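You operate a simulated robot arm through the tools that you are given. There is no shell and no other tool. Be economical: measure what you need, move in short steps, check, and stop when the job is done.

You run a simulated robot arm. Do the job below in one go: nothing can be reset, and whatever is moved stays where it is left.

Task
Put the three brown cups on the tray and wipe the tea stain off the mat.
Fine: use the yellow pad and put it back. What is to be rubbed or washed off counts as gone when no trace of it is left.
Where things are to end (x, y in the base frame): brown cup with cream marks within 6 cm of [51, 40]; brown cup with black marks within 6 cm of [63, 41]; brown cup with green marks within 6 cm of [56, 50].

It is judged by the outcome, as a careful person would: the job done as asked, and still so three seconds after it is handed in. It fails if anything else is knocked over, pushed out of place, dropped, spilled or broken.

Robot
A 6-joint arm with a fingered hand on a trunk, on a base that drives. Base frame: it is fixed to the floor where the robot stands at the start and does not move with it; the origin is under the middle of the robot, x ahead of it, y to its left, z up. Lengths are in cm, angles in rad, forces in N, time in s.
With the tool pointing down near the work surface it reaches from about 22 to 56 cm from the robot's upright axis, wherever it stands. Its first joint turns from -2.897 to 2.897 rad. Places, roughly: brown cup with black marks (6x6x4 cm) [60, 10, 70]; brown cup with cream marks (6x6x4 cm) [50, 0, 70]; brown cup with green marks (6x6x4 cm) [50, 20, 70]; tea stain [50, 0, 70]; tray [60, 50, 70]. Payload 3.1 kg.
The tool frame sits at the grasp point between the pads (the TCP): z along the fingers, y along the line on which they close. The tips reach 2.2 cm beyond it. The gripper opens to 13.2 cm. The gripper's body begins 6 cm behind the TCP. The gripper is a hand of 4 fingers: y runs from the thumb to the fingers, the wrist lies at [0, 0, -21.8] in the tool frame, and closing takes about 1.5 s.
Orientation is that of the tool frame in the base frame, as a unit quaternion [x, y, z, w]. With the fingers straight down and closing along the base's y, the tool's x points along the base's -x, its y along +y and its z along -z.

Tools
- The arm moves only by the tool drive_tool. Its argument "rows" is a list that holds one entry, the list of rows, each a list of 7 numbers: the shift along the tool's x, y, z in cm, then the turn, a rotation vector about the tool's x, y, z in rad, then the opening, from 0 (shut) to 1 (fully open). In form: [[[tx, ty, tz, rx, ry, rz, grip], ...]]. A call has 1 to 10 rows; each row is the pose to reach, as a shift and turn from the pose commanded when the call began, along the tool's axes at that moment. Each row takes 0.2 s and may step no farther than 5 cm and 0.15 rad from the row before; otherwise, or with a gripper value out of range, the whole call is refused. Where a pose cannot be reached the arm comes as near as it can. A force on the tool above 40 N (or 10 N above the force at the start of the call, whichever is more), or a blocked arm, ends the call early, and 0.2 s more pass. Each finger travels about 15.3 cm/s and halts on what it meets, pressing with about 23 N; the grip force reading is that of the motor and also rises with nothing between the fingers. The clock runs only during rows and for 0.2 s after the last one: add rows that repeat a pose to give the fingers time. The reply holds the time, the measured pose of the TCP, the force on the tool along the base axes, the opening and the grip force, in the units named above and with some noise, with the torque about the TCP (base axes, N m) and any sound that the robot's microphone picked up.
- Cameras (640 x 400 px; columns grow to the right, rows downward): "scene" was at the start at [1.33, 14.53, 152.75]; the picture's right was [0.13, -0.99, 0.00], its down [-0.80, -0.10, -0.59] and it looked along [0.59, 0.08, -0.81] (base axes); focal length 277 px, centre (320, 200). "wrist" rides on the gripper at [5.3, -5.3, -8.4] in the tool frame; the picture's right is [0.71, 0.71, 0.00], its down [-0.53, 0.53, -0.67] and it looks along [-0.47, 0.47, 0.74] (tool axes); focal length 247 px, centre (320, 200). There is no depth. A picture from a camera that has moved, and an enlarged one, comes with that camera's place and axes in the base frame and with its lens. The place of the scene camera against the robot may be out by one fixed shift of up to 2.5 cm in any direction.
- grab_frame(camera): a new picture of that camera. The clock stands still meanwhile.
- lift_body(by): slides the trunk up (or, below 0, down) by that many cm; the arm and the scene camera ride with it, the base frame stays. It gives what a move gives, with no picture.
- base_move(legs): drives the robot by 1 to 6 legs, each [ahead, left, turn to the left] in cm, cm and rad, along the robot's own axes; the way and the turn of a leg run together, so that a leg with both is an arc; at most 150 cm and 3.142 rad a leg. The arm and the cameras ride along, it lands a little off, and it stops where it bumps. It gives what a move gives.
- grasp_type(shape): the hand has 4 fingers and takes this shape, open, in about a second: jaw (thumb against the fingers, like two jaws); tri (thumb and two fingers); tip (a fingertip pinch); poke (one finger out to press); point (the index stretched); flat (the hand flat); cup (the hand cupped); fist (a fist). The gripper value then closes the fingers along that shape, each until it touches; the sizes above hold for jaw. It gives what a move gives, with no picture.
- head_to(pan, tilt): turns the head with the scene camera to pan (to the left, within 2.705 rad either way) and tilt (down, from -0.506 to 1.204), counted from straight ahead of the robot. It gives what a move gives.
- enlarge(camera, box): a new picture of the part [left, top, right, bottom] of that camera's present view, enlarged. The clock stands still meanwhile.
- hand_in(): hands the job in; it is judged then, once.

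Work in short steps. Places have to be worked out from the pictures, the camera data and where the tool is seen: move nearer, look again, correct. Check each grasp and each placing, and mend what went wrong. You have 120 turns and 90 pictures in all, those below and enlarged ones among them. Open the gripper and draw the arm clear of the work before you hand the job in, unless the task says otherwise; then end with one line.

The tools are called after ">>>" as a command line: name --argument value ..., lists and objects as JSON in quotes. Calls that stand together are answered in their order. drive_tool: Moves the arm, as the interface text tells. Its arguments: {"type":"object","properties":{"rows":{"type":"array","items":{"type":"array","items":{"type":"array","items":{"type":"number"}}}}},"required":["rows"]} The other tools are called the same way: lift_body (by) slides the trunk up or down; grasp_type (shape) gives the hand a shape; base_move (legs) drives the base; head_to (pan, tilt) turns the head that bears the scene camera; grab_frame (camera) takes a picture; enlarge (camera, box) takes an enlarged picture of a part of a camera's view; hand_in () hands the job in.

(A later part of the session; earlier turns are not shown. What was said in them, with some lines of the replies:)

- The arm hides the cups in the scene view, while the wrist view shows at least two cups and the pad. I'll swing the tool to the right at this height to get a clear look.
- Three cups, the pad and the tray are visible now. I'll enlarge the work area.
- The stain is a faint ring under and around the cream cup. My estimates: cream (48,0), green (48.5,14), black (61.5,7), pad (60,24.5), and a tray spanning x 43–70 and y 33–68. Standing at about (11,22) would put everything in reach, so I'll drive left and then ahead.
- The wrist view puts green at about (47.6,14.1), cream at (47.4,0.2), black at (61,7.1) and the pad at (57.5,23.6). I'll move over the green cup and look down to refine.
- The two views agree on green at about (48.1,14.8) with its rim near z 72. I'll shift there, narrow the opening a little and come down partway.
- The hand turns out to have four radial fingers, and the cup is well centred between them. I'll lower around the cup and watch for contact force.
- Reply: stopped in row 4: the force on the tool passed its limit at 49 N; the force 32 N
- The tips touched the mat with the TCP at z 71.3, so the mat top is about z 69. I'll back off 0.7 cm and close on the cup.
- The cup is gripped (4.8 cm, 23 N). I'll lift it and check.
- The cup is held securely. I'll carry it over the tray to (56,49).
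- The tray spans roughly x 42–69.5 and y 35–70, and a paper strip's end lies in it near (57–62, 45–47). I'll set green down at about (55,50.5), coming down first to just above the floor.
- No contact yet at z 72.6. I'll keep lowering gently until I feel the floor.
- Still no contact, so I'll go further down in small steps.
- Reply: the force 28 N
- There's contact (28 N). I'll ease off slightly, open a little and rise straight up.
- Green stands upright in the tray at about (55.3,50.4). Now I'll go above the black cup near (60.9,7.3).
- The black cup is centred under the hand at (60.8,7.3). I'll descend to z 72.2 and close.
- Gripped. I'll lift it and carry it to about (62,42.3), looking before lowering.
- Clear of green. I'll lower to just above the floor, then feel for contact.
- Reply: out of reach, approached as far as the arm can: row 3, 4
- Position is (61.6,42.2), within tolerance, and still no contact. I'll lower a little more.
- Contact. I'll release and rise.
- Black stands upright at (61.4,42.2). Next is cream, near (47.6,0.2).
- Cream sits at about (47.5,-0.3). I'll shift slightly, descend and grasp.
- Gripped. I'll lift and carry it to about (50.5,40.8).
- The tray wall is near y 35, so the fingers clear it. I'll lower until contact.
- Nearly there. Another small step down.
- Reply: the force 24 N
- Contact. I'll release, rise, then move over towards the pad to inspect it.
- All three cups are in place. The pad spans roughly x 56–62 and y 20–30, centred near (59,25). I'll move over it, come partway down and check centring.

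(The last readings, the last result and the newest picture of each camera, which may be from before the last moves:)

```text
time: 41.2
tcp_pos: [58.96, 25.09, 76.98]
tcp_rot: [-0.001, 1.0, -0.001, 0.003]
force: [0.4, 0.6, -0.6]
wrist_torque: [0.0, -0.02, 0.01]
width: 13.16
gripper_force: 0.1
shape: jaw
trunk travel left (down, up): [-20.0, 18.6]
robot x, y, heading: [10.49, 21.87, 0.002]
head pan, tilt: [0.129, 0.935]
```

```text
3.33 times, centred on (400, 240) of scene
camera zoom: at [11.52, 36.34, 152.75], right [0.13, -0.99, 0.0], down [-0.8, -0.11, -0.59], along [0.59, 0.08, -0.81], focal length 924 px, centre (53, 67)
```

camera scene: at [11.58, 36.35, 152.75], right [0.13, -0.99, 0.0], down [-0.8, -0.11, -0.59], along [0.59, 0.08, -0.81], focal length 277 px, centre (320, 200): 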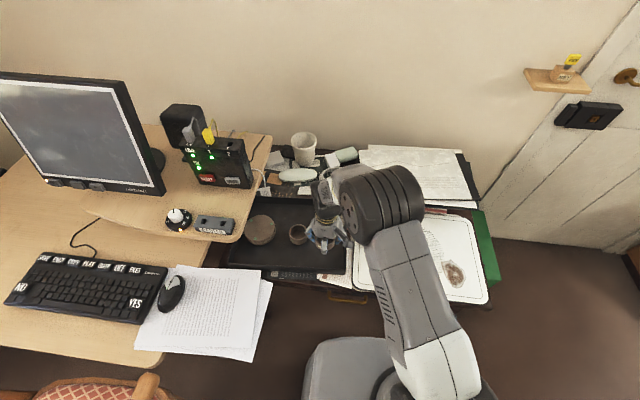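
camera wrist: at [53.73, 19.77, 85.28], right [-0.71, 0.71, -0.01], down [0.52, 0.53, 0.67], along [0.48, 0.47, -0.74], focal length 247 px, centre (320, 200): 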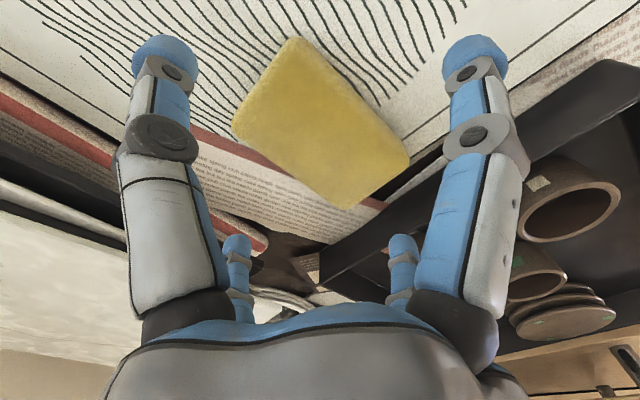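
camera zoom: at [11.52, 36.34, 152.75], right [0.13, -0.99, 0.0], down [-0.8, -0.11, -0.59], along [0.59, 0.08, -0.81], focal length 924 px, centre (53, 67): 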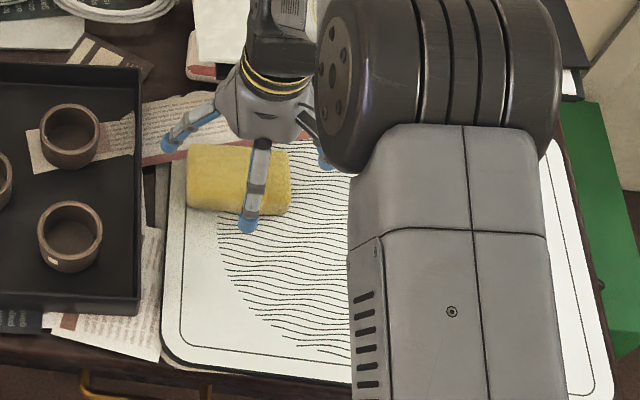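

The pad is centred at about (59,25.3), square with the axes and roughly 10×6 cm. I'll lower to z 72.4, leaving some pad below the tips, and close.

>>> drive_tool --rows '[[[0, 0.2, 2, 0, 0, 0, 1], [0, 0.2, 4, 0, 0, 0, 1], [0, 0.2, 4.6, 0, 0, 0, 1], [0, 0.2, 4.6, 0, 0, 0, 0.85], [0, 0.2, 4.6, 0, 0, 0, 0.7], [0, 0.2, 4.6, 0, 0, 0, 0.55], [0, 0.2, 4.6, 0, 0, 0, 0.4], [0, 0.2, 4.6, 0, 0, 0, 0.3], [0, 0.2, 4.6, 0, 0, 0, 0.3]]]'

>>> grab_frame --camera "wrist"

>>> enlarge --camera "scene" --box '[320, 180, 480, 300]'

```text
time: 43.2
tcp_pos: [59.01, 25.22, 72.29]
tcp_rot: [0.0, 1.0, -0.001, 0.004]
force: [-0.3, -0.2, -0.3]
wrist_torque: [0.01, -0.01, 0.0]
width: 8.06
gripper_force: 22.4
shape: jaw
trunk travel left (down, up): [-20.0, 18.6]
robot x, y, heading: [10.34, 21.56, 0.002]
head pan, tilt: [0.129, 0.935]
```

```text
56 pictures are left
camera wrist: at [53.67, 19.92, 80.65], right [-0.71, 0.71, -0.01], down [0.52, 0.53, 0.67], along [0.48, 0.47, -0.74], focal length 247 px, centre (320, 200)
```

wrist: 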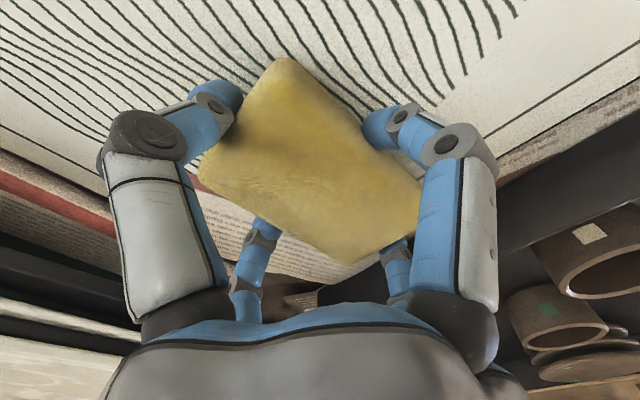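

```text
3.33 times, centred on (400, 240) of scene
camera zoom: at [11.48, 36.32, 152.75], right [0.13, -0.99, 0.0], down [-0.8, -0.11, -0.59], along [0.59, 0.08, -0.81], focal length 924 px, centre (53, 67)
```

zoom: 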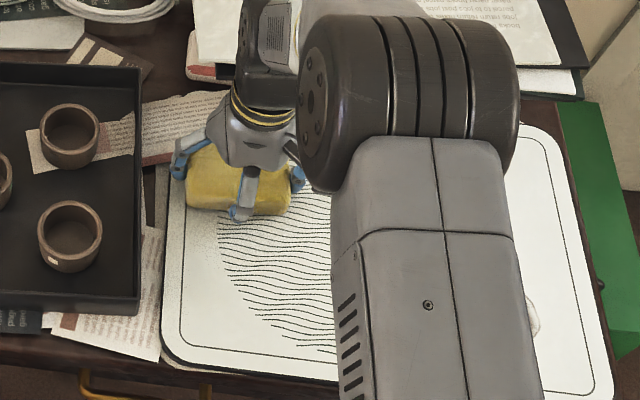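

The pad is gripped by all four fingers. I'll lift it and move toward the stain for a look.

>>> drive_tool --rows '[[[0, 0, -3, 0, 0, 0, 0.3], [0, 0, -7, 0, 0, 0, 0.3], [2, -4, -8, 0, 0, 0, 0.3], [4, -8, -8, 0, 0, 0, 0.3], [6, -12, -8, 0, 0, 0, 0.3], [8, -15, -8, 0, 0, 0, 0.3]]]'

>>> grab_frame --camera "wrist"

>>> enlarge --camera "scene" --box '[340, 190, 500, 310]'

```text
time: 44.6
tcp_pos: [50.84, 10.04, 80.26]
tcp_rot: [-0.002, 1.0, -0.001, 0.004]
force: [-0.3, 0.4, -0.3]
wrist_torque: [0.04, 0.02, 0.0]
width: 8.01
gripper_force: 23.0
shape: jaw
trunk travel left (down, up): [-20.0, 18.6]
robot x, y, heading: [10.39, 21.83, -0.002]
head pan, tilt: [0.129, 0.935]
```

```text
54 pictures are left
camera wrist: at [45.59, 4.84, 88.56], right [-0.71, 0.7, -0.01], down [0.52, 0.53, 0.67], along [0.48, 0.47, -0.74], focal length 247 px, centre (320, 200)
```

wrist: 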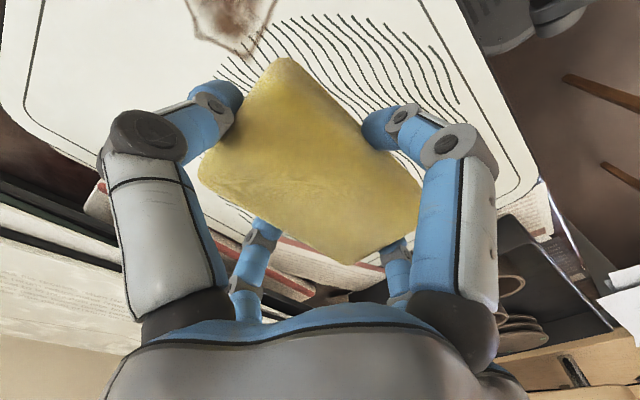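

```text
3.33 times, centred on (420, 250) of scene
camera zoom: at [11.44, 36.27, 152.76], right [0.13, -0.99, 0.0], down [-0.8, -0.1, -0.59], along [0.59, 0.08, -0.8], focal length 924 px, centre (-13, 33)
```

zoom: 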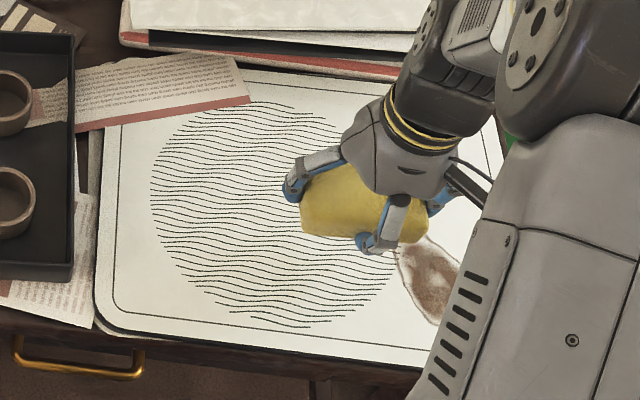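

The stain is a filled patch from roughly (44,-3) to (52.5,4). I'll move over (51,0) and lower until the pad presses on the mat.

>>> drive_tool --rows '[[[0, -5, 1, 0, 0, 0, 0.3], [0, -9.8, 3, 0, 0, 0, 0.3], [0, -9.8, 6, 0, 0, 0, 0.3], [0, -9.8, 7.5, 0, 0, 0, 0.3], [0, -9.8, 8, 0, 0, 0, 0.3], [0, -9.8, 8.3, 0, 0, 0, 0.3]]]'

```text
refused: row 1 steps farther than a row can; nothing moved
```

The first row was slightly over the 5 cm step limit, so I'm resending with smaller steps.

>>> drive_tool --rows '[[[0, -4.5, 1, 0, 0, 0, 0.3], [0, -9, 3, 0, 0, 0, 0.3], [0, -9.8, 6, 0, 0, 0, 0.3], [0, -9.8, 7.5, 0, 0, 0, 0.3], [0, -9.8, 8, 0, 0, 0, 0.3], [0, -9.8, 8.3, 0, 0, 0, 0.3]]]'

```text
time: 46.0
tcp_pos: [51.11, 0.35, 72.11]
tcp_rot: [-0.001, 1.0, -0.002, 0.006]
force: [-0.2, 1.7, 19.1]
wrist_torque: [0.09, 0.07, 0.04]
width: 8.02
gripper_force: 22.5
shape: jaw
trunk travel left (down, up): [-20.0, 18.6]
robot x, y, heading: [10.24, 21.66, 0.003]
head pan, tilt: [0.129, 0.935]
```

The pad presses with 19 N. Now I'll rub back and forth along x.

>>> drive_tool --rows '[[[2, 0, 0, 0, 0, 0, 0.3], [4, 0, 0, 0, 0, 0, 0.3], [6, 0, 0, 0, 0, 0, 0.3], [7, 0, 0, 0, 0, 0, 0.3], [5, 0, 0, 0, 0, 0, 0.3], [3, 0, 0, 0, 0, 0, 0.3], [1, 0, 0, 0, 0, 0, 0.3], [-1, 0, 0, 0, 0, 0, 0.3], [-2.5, 0, 0, 0, 0, 0, 0.3], [0, 0, 0, 0, 0, 0, 0.3]]]'

>>> drive_tool --rows '[[[-2, 2, 0, 0, 0, 0, 0.3], [0, 2.5, 0, 0, 0, 0, 0.3], [2, 2.5, 0, 0, 0, 0, 0.3], [4, 2.5, 0, 0, 0, 0, 0.3], [6, 2.5, 0, 0, 0, 0, 0.3], [7, 0, 0, 0, 0, 0, 0.3], [5, -2, 0, 0, 0, 0, 0.3], [3, -2, 0, 0, 0, 0, 0.3], [1, -2, 0, 0, 0, 0, 0.3], [-1.5, -2, 0, 0, 0, 0, 0.3]]]'

>>> grab_frame --camera "scene"

```text
time: 47.0
tcp_pos: [44.56, 0.25, 72.11]
tcp_rot: [-0.001, 1.0, -0.004, 0.009]
force: [0.6, 4.3, 19.9]
wrist_torque: [0.2, 0.02, -0.06]
width: 8.02
gripper_force: 22.7
shape: jaw
trunk travel left (down, up): [-20.0, 18.6]
robot x, y, heading: [10.48, 21.52, 0.002]
head pan, tilt: [0.129, 0.935]
stopped in row 4: the force on the tool passed its limit at 40 N (the readings are from after the stop); the commanded pose is now the measured one
```

```text
time: 49.2
tcp_pos: [45.97, -1.67, 72.03]
tcp_rot: [-0.001, 1.0, -0.004, 0.007]
force: [-2.5, 0.0, 5.5]
wrist_torque: [0.11, 0.27, 0.04]
width: 8.0
gripper_force: 23.1
shape: jaw
trunk travel left (down, up): [-20.0, 18.6]
robot x, y, heading: [9.86, 21.35, 0.002]
head pan, tilt: [0.129, 0.935]
```

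```text
52 pictures are left
camera scene: at [11.43, 36.35, 152.74], right [0.13, -0.99, 0.0], down [-0.8, -0.11, -0.59], along [0.59, 0.08, -0.8], focal length 277 px, centre (320, 200)
```

scene: 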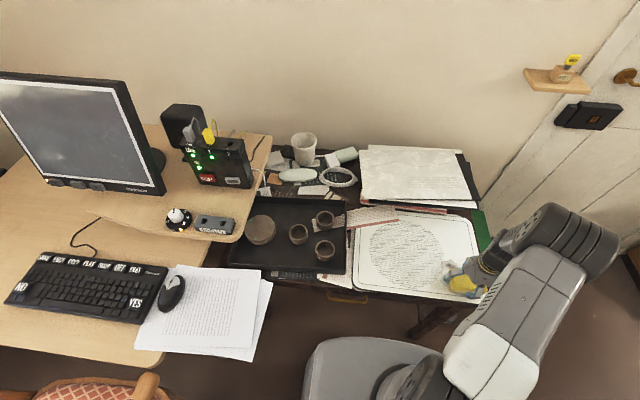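

The first call stopped at 40 N, so the second ran about 6 cm nearer me than I planned. I'll lift the pad and check the mat and stain.

>>> drive_tool --rows '[[[0, 0, -3, 0, 0, 0, 0.3], [0, 4, -6, 0, 0, 0, 0.3], [-1, 8, -8, 0, 0, 0, 0.3], [-2, 12, -9, 0, 0, 0, 0.3], [-3, 16, -9, 0, 0, 0, 0.3]]]'

>>> enlarge --camera "scene" --box '[340, 190, 500, 310]'

>>> grab_frame --camera "wrist"

```text
time: 50.4
tcp_pos: [48.81, 14.51, 80.96]
tcp_rot: [-0.001, 1.0, -0.004, 0.007]
force: [0.6, -0.5, -0.5]
wrist_torque: [0.01, 0.02, -0.02]
width: 8.03
gripper_force: 23.5
shape: jaw
trunk travel left (down, up): [-20.0, 18.6]
robot x, y, heading: [10.38, 21.89, 0.008]
head pan, tilt: [0.129, 0.935]
```

```text
3.33 times, centred on (420, 250) of scene
camera zoom: at [11.52, 36.4, 152.74], right [0.13, -0.99, 0.0], down [-0.8, -0.11, -0.59], along [0.59, 0.08, -0.81], focal length 924 px, centre (-13, 33)
```

zoom: 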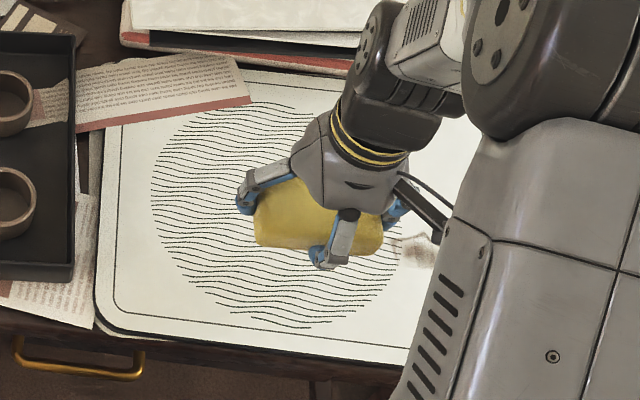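

```text
50 pictures are left
camera wrist: at [43.47, 9.18, 89.34], right [-0.71, 0.71, -0.01], down [0.52, 0.53, 0.67], along [0.48, 0.47, -0.74], focal length 247 px, centre (320, 200)
```

wrist: 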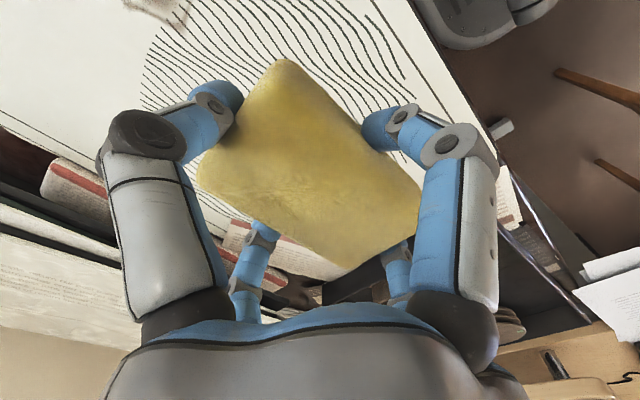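

Wiping works and the mat hasn't moved. The stain's far part remains, around x 49–53, so I'll go back there with slightly lighter pressure.

>>> drive_tool --rows '[[[-1.5, -4.5, 0, 0, 0, 0, 0.3], [-3, -9, 1, 0, 0, 0, 0.3], [-4.2, -12.5, 3, 0, 0, 0, 0.3], [-4.2, -12.5, 6, 0, 0, 0, 0.3], [-4.2, -12.5, 8, 0, 0, 0, 0.3], [-4.2, -12.5, 8.85, 0, 0, 0, 0.3]]]'

>>> drive_tool --rows '[[[-1, 0, 0, 0, 0, 0, 0.3], [0.5, 0, 0, 0, 0, 0, 0.3], [2, 0, 0, 0, 0, 0, 0.3], [3.5, 0, 0, 0, 0, 0, 0.3], [5, 0, 0, 0, 0, 0, 0.3], [6, 0, 0, 0, 0, 0, 0.3], [4.5, 0, 0, 0, 0, 0, 0.3], [3, 0, 0, 0, 0, 0, 0.3], [1.5, 0, 0, 0, 0, 0, 0.3], [0, 0, 0, 0, 0, 0, 0.3]]]'

```text
time: 51.8
tcp_pos: [53.2, 1.95, 72.22]
tcp_rot: [-0.001, 1.0, -0.003, 0.007]
force: [0.1, -0.2, 0.2]
wrist_torque: [0.03, 0.03, -0.01]
width: 8.01
gripper_force: 23.0
shape: jaw
trunk travel left (down, up): [-20.0, 18.6]
robot x, y, heading: [10.08, 21.56, 0.001]
head pan, tilt: [0.129, 0.935]
```

```text
time: 54.0
tcp_pos: [53.38, 1.75, 72.16]
tcp_rot: [-0.001, 1.0, -0.003, 0.008]
force: [-0.5, 0.7, -0.7]
wrist_torque: [0.02, 0.0, 0.0]
width: 7.99
gripper_force: 23.6
shape: jaw
trunk travel left (down, up): [-20.0, 18.6]
robot x, y, heading: [10.27, 21.63, -0.003]
head pan, tilt: [0.129, 0.935]
```

No contact force there, so I'll press 0.3 cm deeper and repeat the strokes, shifting a little in y.

>>> drive_tool --rows '[[[0, 0, 0.3, 0, 0, 0, 0.3], [-1, 0, 0.3, 0, 0, 0, 0.3], [0.5, 0, 0.3, 0, 0, 0, 0.3], [2, 0, 0.3, 0, 0, 0, 0.3], [3.5, 0, 0.3, 0, 0, 0, 0.3], [5, 0, 0.3, 0, 0, 0, 0.3], [6, -1.5, 0.3, 0, 0, 0, 0.3], [4.5, -2.5, 0.3, 0, 0, 0, 0.3], [3, -3, 0.3, 0, 0, 0, 0.3], [1.5, -3, 0.3, 0, 0, 0, 0.3]]]'

```text
time: 56.2
tcp_pos: [51.65, -1.17, 72.07]
tcp_rot: [-0.002, 1.0, -0.003, 0.008]
force: [-5.6, -1.1, 14.1]
wrist_torque: [0.11, 0.26, 0.03]
width: 8.0
gripper_force: 23.1
shape: jaw
trunk travel left (down, up): [-20.0, 18.6]
robot x, y, heading: [10.17, 21.76, 0.0]
head pan, tilt: [0.129, 0.935]
```

There's good contact now (14 N). One more pass with different y offsets, then I'll lift and inspect.

>>> drive_tool --rows '[[[-1.5, 0, 0, 0, 0, 0, 0.3], [-1.5, 1.5, 0, 0, 0, 0, 0.3], [-1.5, 3, 0, 0, 0, 0, 0.3], [-1, 4.5, 0, 0, 0, 0, 0.3], [0.5, 4.5, 0, 0, 0, 0, 0.3], [2, 4.5, 0, 0, 0, 0, 0.3], [3.5, 4.5, 0, 0, 0, 0, 0.3], [4.5, 3, 0, 0, 0, 0, 0.3], [4.5, 1, 0, 0, 0, 0, 0.3], [4.5, -0.5, 0, 0, 0, 0, 0.3]]]'

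>>> drive_tool --rows '[[[0, 0, -3, 0, 0, 0, 0.3], [-2, 4, -6, 0, 0, 0, 0.3], [-4, 8, -8, 0, 0, 0, 0.3], [-6, 12, -9, 0, 0, 0, 0.3], [-8, 16, -9, 0, 0, 0, 0.3], [-10, 20, -9, 0, 0, 0, 0.3], [-11, 24, -9, 0, 0, 0, 0.3]]]'

>>> grab_frame --camera "scene"

>>> enlarge --camera "scene" --box '[340, 190, 500, 310]'

```text
time: 58.4
tcp_pos: [47.23, -1.56, 71.82]
tcp_rot: [-0.001, 1.0, -0.003, 0.007]
force: [-1.6, 9.2, 21.3]
wrist_torque: [0.21, 0.09, 0.0]
width: 8.02
gripper_force: 23.1
shape: jaw
trunk travel left (down, up): [-20.0, 18.6]
robot x, y, heading: [10.16, 22.17, 0.006]
head pan, tilt: [0.129, 0.935]
```

```text
refused: row 2 steps farther than a row can; nothing moved
```

```text
49 pictures are left
camera scene: at [11.27, 36.53, 152.73], right [0.13, -0.99, 0.0], down [-0.8, -0.11, -0.59], along [0.59, 0.08, -0.8], focal length 277 px, centre (320, 200)
```

scene: 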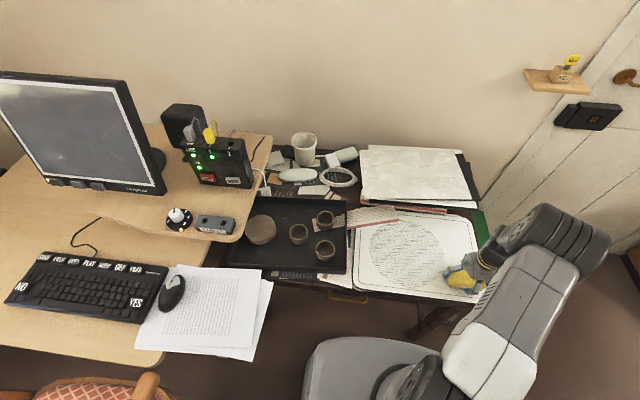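

```text
3.33 times, centred on (420, 250) of scene
camera zoom: at [11.27, 36.53, 152.73], right [0.13, -0.99, 0.0], down [-0.8, -0.11, -0.59], along [0.59, 0.08, -0.8], focal length 924 px, centre (-13, 33)
```

zoom: 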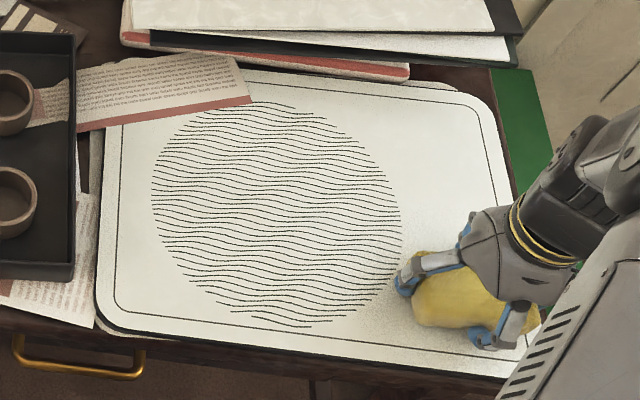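

The visible area is clean. I'll lift away, in smaller steps this time, to see underneath.

>>> drive_tool --rows '[[[0, 0, -3, 0, 0, 0, 0.3], [-1, 3, -6, 0, 0, 0, 0.3], [-3, 6, -8, 0, 0, 0, 0.3], [-5, 10, -9, 0, 0, 0, 0.3], [-7, 14, -9, 0, 0, 0, 0.3], [-9, 18, -9, 0, 0, 0, 0.3], [-10.5, 22, -9, 0, 0, 0, 0.3], [-11.7, 26, -9, 0, 0, 0, 0.3]]]'

>>> enlarge --camera "scene" --box '[380, 210, 500, 310]'

>>> grab_frame --camera "wrist"

```text
time: 60.2
tcp_pos: [58.96, 24.54, 80.84]
tcp_rot: [-0.001, 1.0, -0.003, 0.007]
force: [0.4, 0.4, -0.3]
wrist_torque: [-0.02, 0.02, 0.01]
width: 8.0
gripper_force: 22.6
shape: jaw
trunk travel left (down, up): [-20.0, 18.6]
robot x, y, heading: [10.08, 21.88, 0.003]
head pan, tilt: [0.129, 0.935]
```

```text
4.00 times, centred on (440, 260) of scene
camera zoom: at [11.52, 36.41, 152.74], right [0.13, -0.99, 0.0], down [-0.8, -0.11, -0.59], along [0.59, 0.08, -0.81], focal length 1109 px, centre (-160, -40)
```

zoom: 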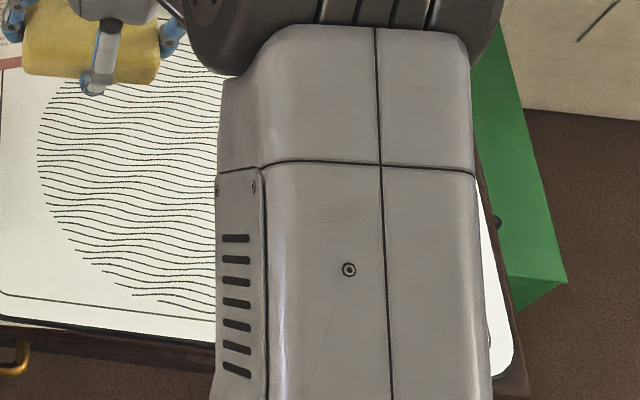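

```text
46 pictures are left
camera wrist: at [53.56, 19.2, 89.23], right [-0.71, 0.71, -0.01], down [0.52, 0.53, 0.67], along [0.48, 0.47, -0.74], focal length 247 px, centre (320, 200)
```

wrist: 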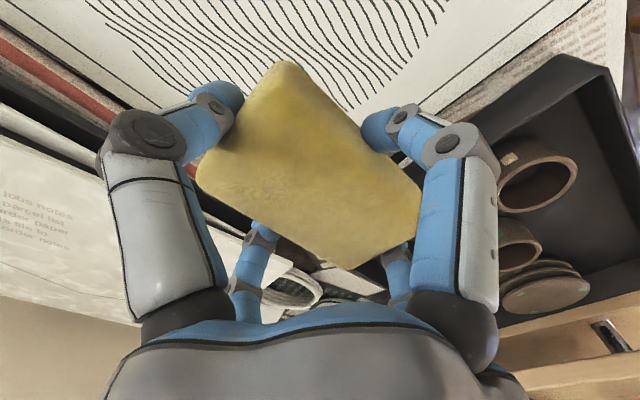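

The arm hides the spot. I'll raise and shift left above the tray to free the view.

>>> drive_tool --rows '[[[0, 4, -2, 0, 0, 0, 0.3], [0, 8, -4, 0, 0, 0, 0.3], [0, 12, -5, 0, 0, 0, 0.3], [0, 16, -5, 0, 0, 0, 0.3]]]'

>>> enlarge --camera "scene" --box '[380, 210, 500, 310]'

```text
time: 61.2
tcp_pos: [58.72, 40.55, 85.65]
tcp_rot: [-0.002, 1.0, -0.004, 0.007]
force: [-1.0, 0.2, 0.5]
wrist_torque: [-0.02, -0.01, -0.01]
width: 8.0
gripper_force: 23.0
shape: jaw
trunk travel left (down, up): [-20.0, 18.6]
robot x, y, heading: [10.54, 21.76, 0.003]
head pan, tilt: [0.129, 0.935]
```

```text
4.00 times, centred on (440, 260) of scene
camera zoom: at [11.51, 36.41, 152.74], right [0.13, -0.99, 0.0], down [-0.8, -0.11, -0.59], along [0.59, 0.08, -0.81], focal length 1109 px, centre (-160, -40)
```

zoom: 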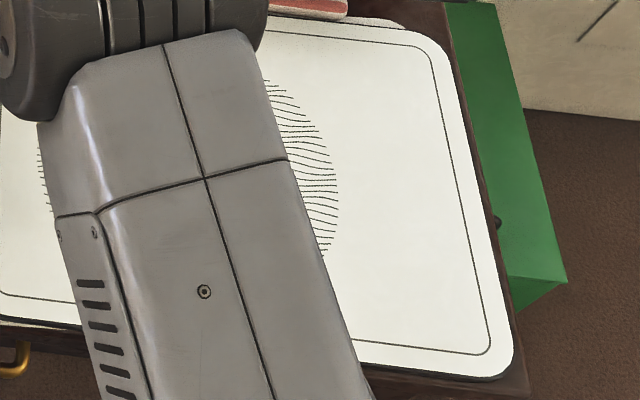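

The spot looks clean, but I'll enlarge tighter to look for faint traces.

>>> enlarge --camera "scene" --box '[435, 245, 485, 300]'

```text
7.27 times, centred on (460, 272) of scene
camera zoom: at [11.51, 36.41, 152.74], right [0.13, -0.99, 0.0], down [-0.8, -0.11, -0.59], along [0.59, 0.08, -0.81], focal length 2017 px, centre (-698, -327)
```

zoom: 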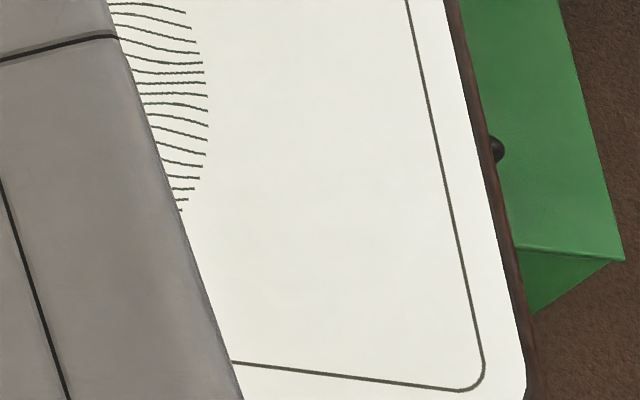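

No trace visible. I'll take the pad back to its place at (59.0,25.2).

>>> drive_tool --rows '[[[0, -4, 0, 0, 0, 0, 0.3], [0, -8, 0, 0, 0, 0, 0.3], [-0.1, -12, 0, 0, 0, 0, 0.3], [-0.2, -15.3, 2, 0, 0, 0, 0.3], [-0.2, -15.3, 6, 0, 0, 0, 0.3], [-0.2, -15.3, 10, 0, 0, 0, 0.3], [-0.2, -15.3, 12.5, 0, 0, 0, 0.3], [-0.2, -15.3, 13.2, 0, 0, 0, 0.3], [-0.2, -15.3, 13.5, 0, 0, 0, 0.3]]]'

```text
time: 63.2
tcp_pos: [59.04, 24.98, 72.28]
tcp_rot: [-0.001, 1.0, -0.003, 0.007]
force: [-0.5, -0.8, -0.7]
wrist_torque: [-0.02, -0.01, -0.02]
width: 7.98
gripper_force: 22.9
shape: jaw
trunk travel left (down, up): [-20.0, 18.6]
robot x, y, heading: [9.97, 21.88, -0.005]
head pan, tilt: [0.129, 0.935]
```

Just above the mat now. I'll lower the last bit, open and rise.

>>> drive_tool --rows '[[[0, 0.2, 0.15, 0, 0, 0, 0.3], [0, 0.2, 0.25, 0, 0, 0, 0.3], [0, 0.2, 0.2, 0, 0, 0, 0.6], [0, 0.2, 0.1, 0, 0, 0, 0.85], [0, 0.2, 0, 0, 0, 0, 1], [0, 0.2, 0, 0, 0, 0, 1], [0, 0.2, -3, 0, 0, 0, 1], [0, 0.2, -7, 0, 0, 0, 1], [0, 0.2, -11, 0, 0, 0, 1]]]'

>>> drive_tool --rows '[[[3, -4, 0, 0, 0, 0, 1], [5, -8, 0, 0, 0, 0, 1], [7, -12, 0, 0, 0, 0, 1], [9, -16, 0, 0, 0, 0, 1], [11, -20, 0, 0, 0, 0, 1], [12, -24, 0, 0, 0, 0, 1]]]'

>>> grab_frame --camera "wrist"

>>> enlarge --camera "scene" --box '[220, 170, 420, 295]'

```text
time: 65.2
tcp_pos: [58.84, 25.19, 83.35]
tcp_rot: [-0.002, 1.0, -0.003, 0.007]
force: [-0.7, -0.3, -0.1]
wrist_torque: [0.0, -0.03, 0.0]
width: 13.21
gripper_force: 0.3
shape: jaw
trunk travel left (down, up): [-20.0, 18.6]
robot x, y, heading: [9.89, 21.57, 0.001]
head pan, tilt: [0.129, 0.935]
```

```text
time: 66.6
tcp_pos: [47.01, 1.22, 83.3]
tcp_rot: [-0.002, 1.0, -0.002, 0.007]
force: [0.3, -0.1, -0.3]
wrist_torque: [0.03, -0.01, 0.0]
width: 13.18
gripper_force: 0.1
shape: jaw
trunk travel left (down, up): [-20.0, 18.6]
robot x, y, heading: [10.3, 22.08, 0.004]
head pan, tilt: [0.129, 0.935]
```

```text
43 pictures are left
camera wrist: at [41.63, -4.18, 91.65], right [-0.71, 0.7, -0.01], down [0.51, 0.53, 0.67], along [0.48, 0.47, -0.74], focal length 247 px, centre (320, 200)
```

wrist: 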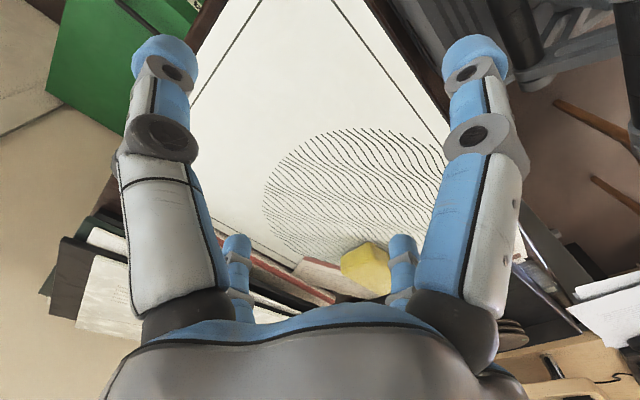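

```text
3.20 times, centred on (320, 232) of scene
camera zoom: at [11.49, 36.23, 152.76], right [0.13, -0.99, 0.0], down [-0.8, -0.1, -0.59], along [0.59, 0.08, -0.81], focal length 887 px, centre (320, 96)
```

zoom: 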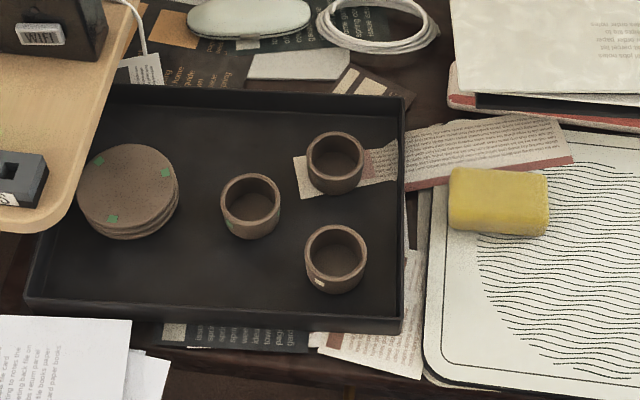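

The pad is back exactly in place and the cups are standing. I'll enlarge the wiped area through the wrist camera as a final check.

>>> enlarge --camera "wrist" --box '[220, 10, 420, 150]'

```text
2.86 times, centred on (320, 80) of wrist
camera zoom: at [41.63, -4.18, 91.65], right [-0.71, 0.7, -0.01], down [0.51, 0.53, 0.67], along [0.48, 0.47, -0.74], focal length 706 px, centre (320, 543)
```

zoom: 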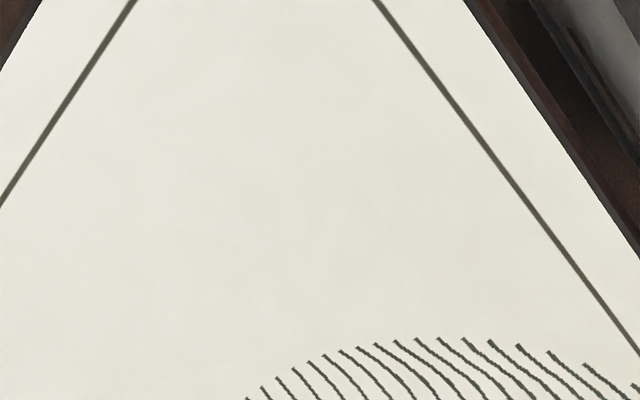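

It looks clean. One tighter zoom to rule out a faint tint.

>>> enlarge --camera "wrist" --box '[290, 20, 370, 80]'

>>> enlarge --camera "wrist" --box '[290, 70, 370, 130]'

```text
6.67 times, centred on (330, 50) of wrist
camera zoom: at [41.63, -4.18, 91.65], right [-0.71, 0.7, -0.01], down [0.51, 0.53, 0.67], along [0.48, 0.47, -0.74], focal length 1646 px, centre (253, 1200)
```

zoom: 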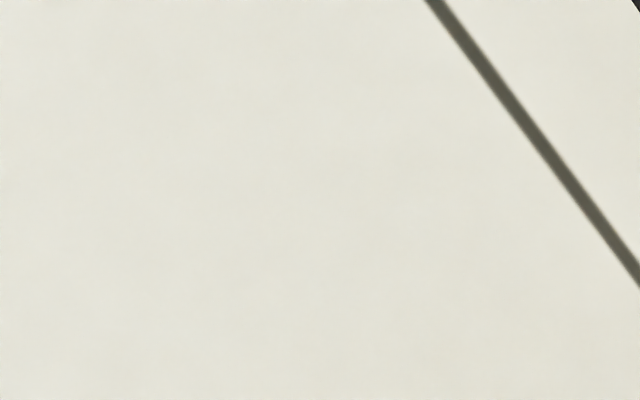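

```text
6.67 times, centred on (330, 100) of wrist
camera zoom: at [41.63, -4.18, 91.65], right [-0.71, 0.7, -0.01], down [0.51, 0.53, 0.67], along [0.48, 0.47, -0.74], focal length 1646 px, centre (253, 867)
```

zoom: 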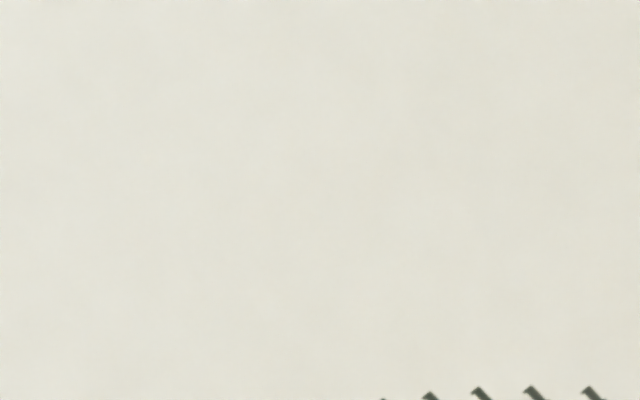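

The mat is spotless there. I'll draw the arm up and back, then hand in.

>>> drive_tool --rows '[[[0, 0, -4, 0, 0, 0, 1], [0, 0, -8, 0, 0, 0, 1], [2, -3, -11, 0, 0, 0, 1], [5, -6, -11, 0, 0, 0, 1], [8, -9, -11, 0, 0, 0, 1]]]'

>>> grab_frame --camera "scene"

```text
time: 67.8
tcp_pos: [38.85, -7.86, 94.43]
tcp_rot: [-0.002, 1.0, -0.003, 0.007]
force: [-0.5, 0.0, 0.1]
wrist_torque: [0.01, -0.02, 0.03]
width: 13.2
gripper_force: 0.1
shape: jaw
trunk travel left (down, up): [-20.0, 18.6]
robot x, y, heading: [10.38, 21.93, 0.001]
head pan, tilt: [0.129, 0.935]
```

```text
38 pictures are left
camera scene: at [11.41, 36.24, 152.76], right [0.13, -0.99, 0.0], down [-0.8, -0.1, -0.59], along [0.59, 0.08, -0.8], focal length 277 px, centre (320, 200)
```

scene: 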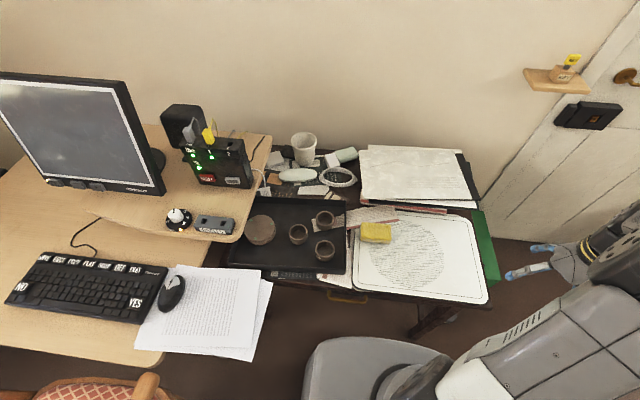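

Everything is in order: cups on the tray, mat clean, pad back in place and arm clear. Handing in.

>>> hand_in

```text
The job is handed in.
```

The three brown cups are on the tray, each within its 6 cm target, the tea stain is wiped off the mat with no trace visible, and the yellow pad is back in its place.
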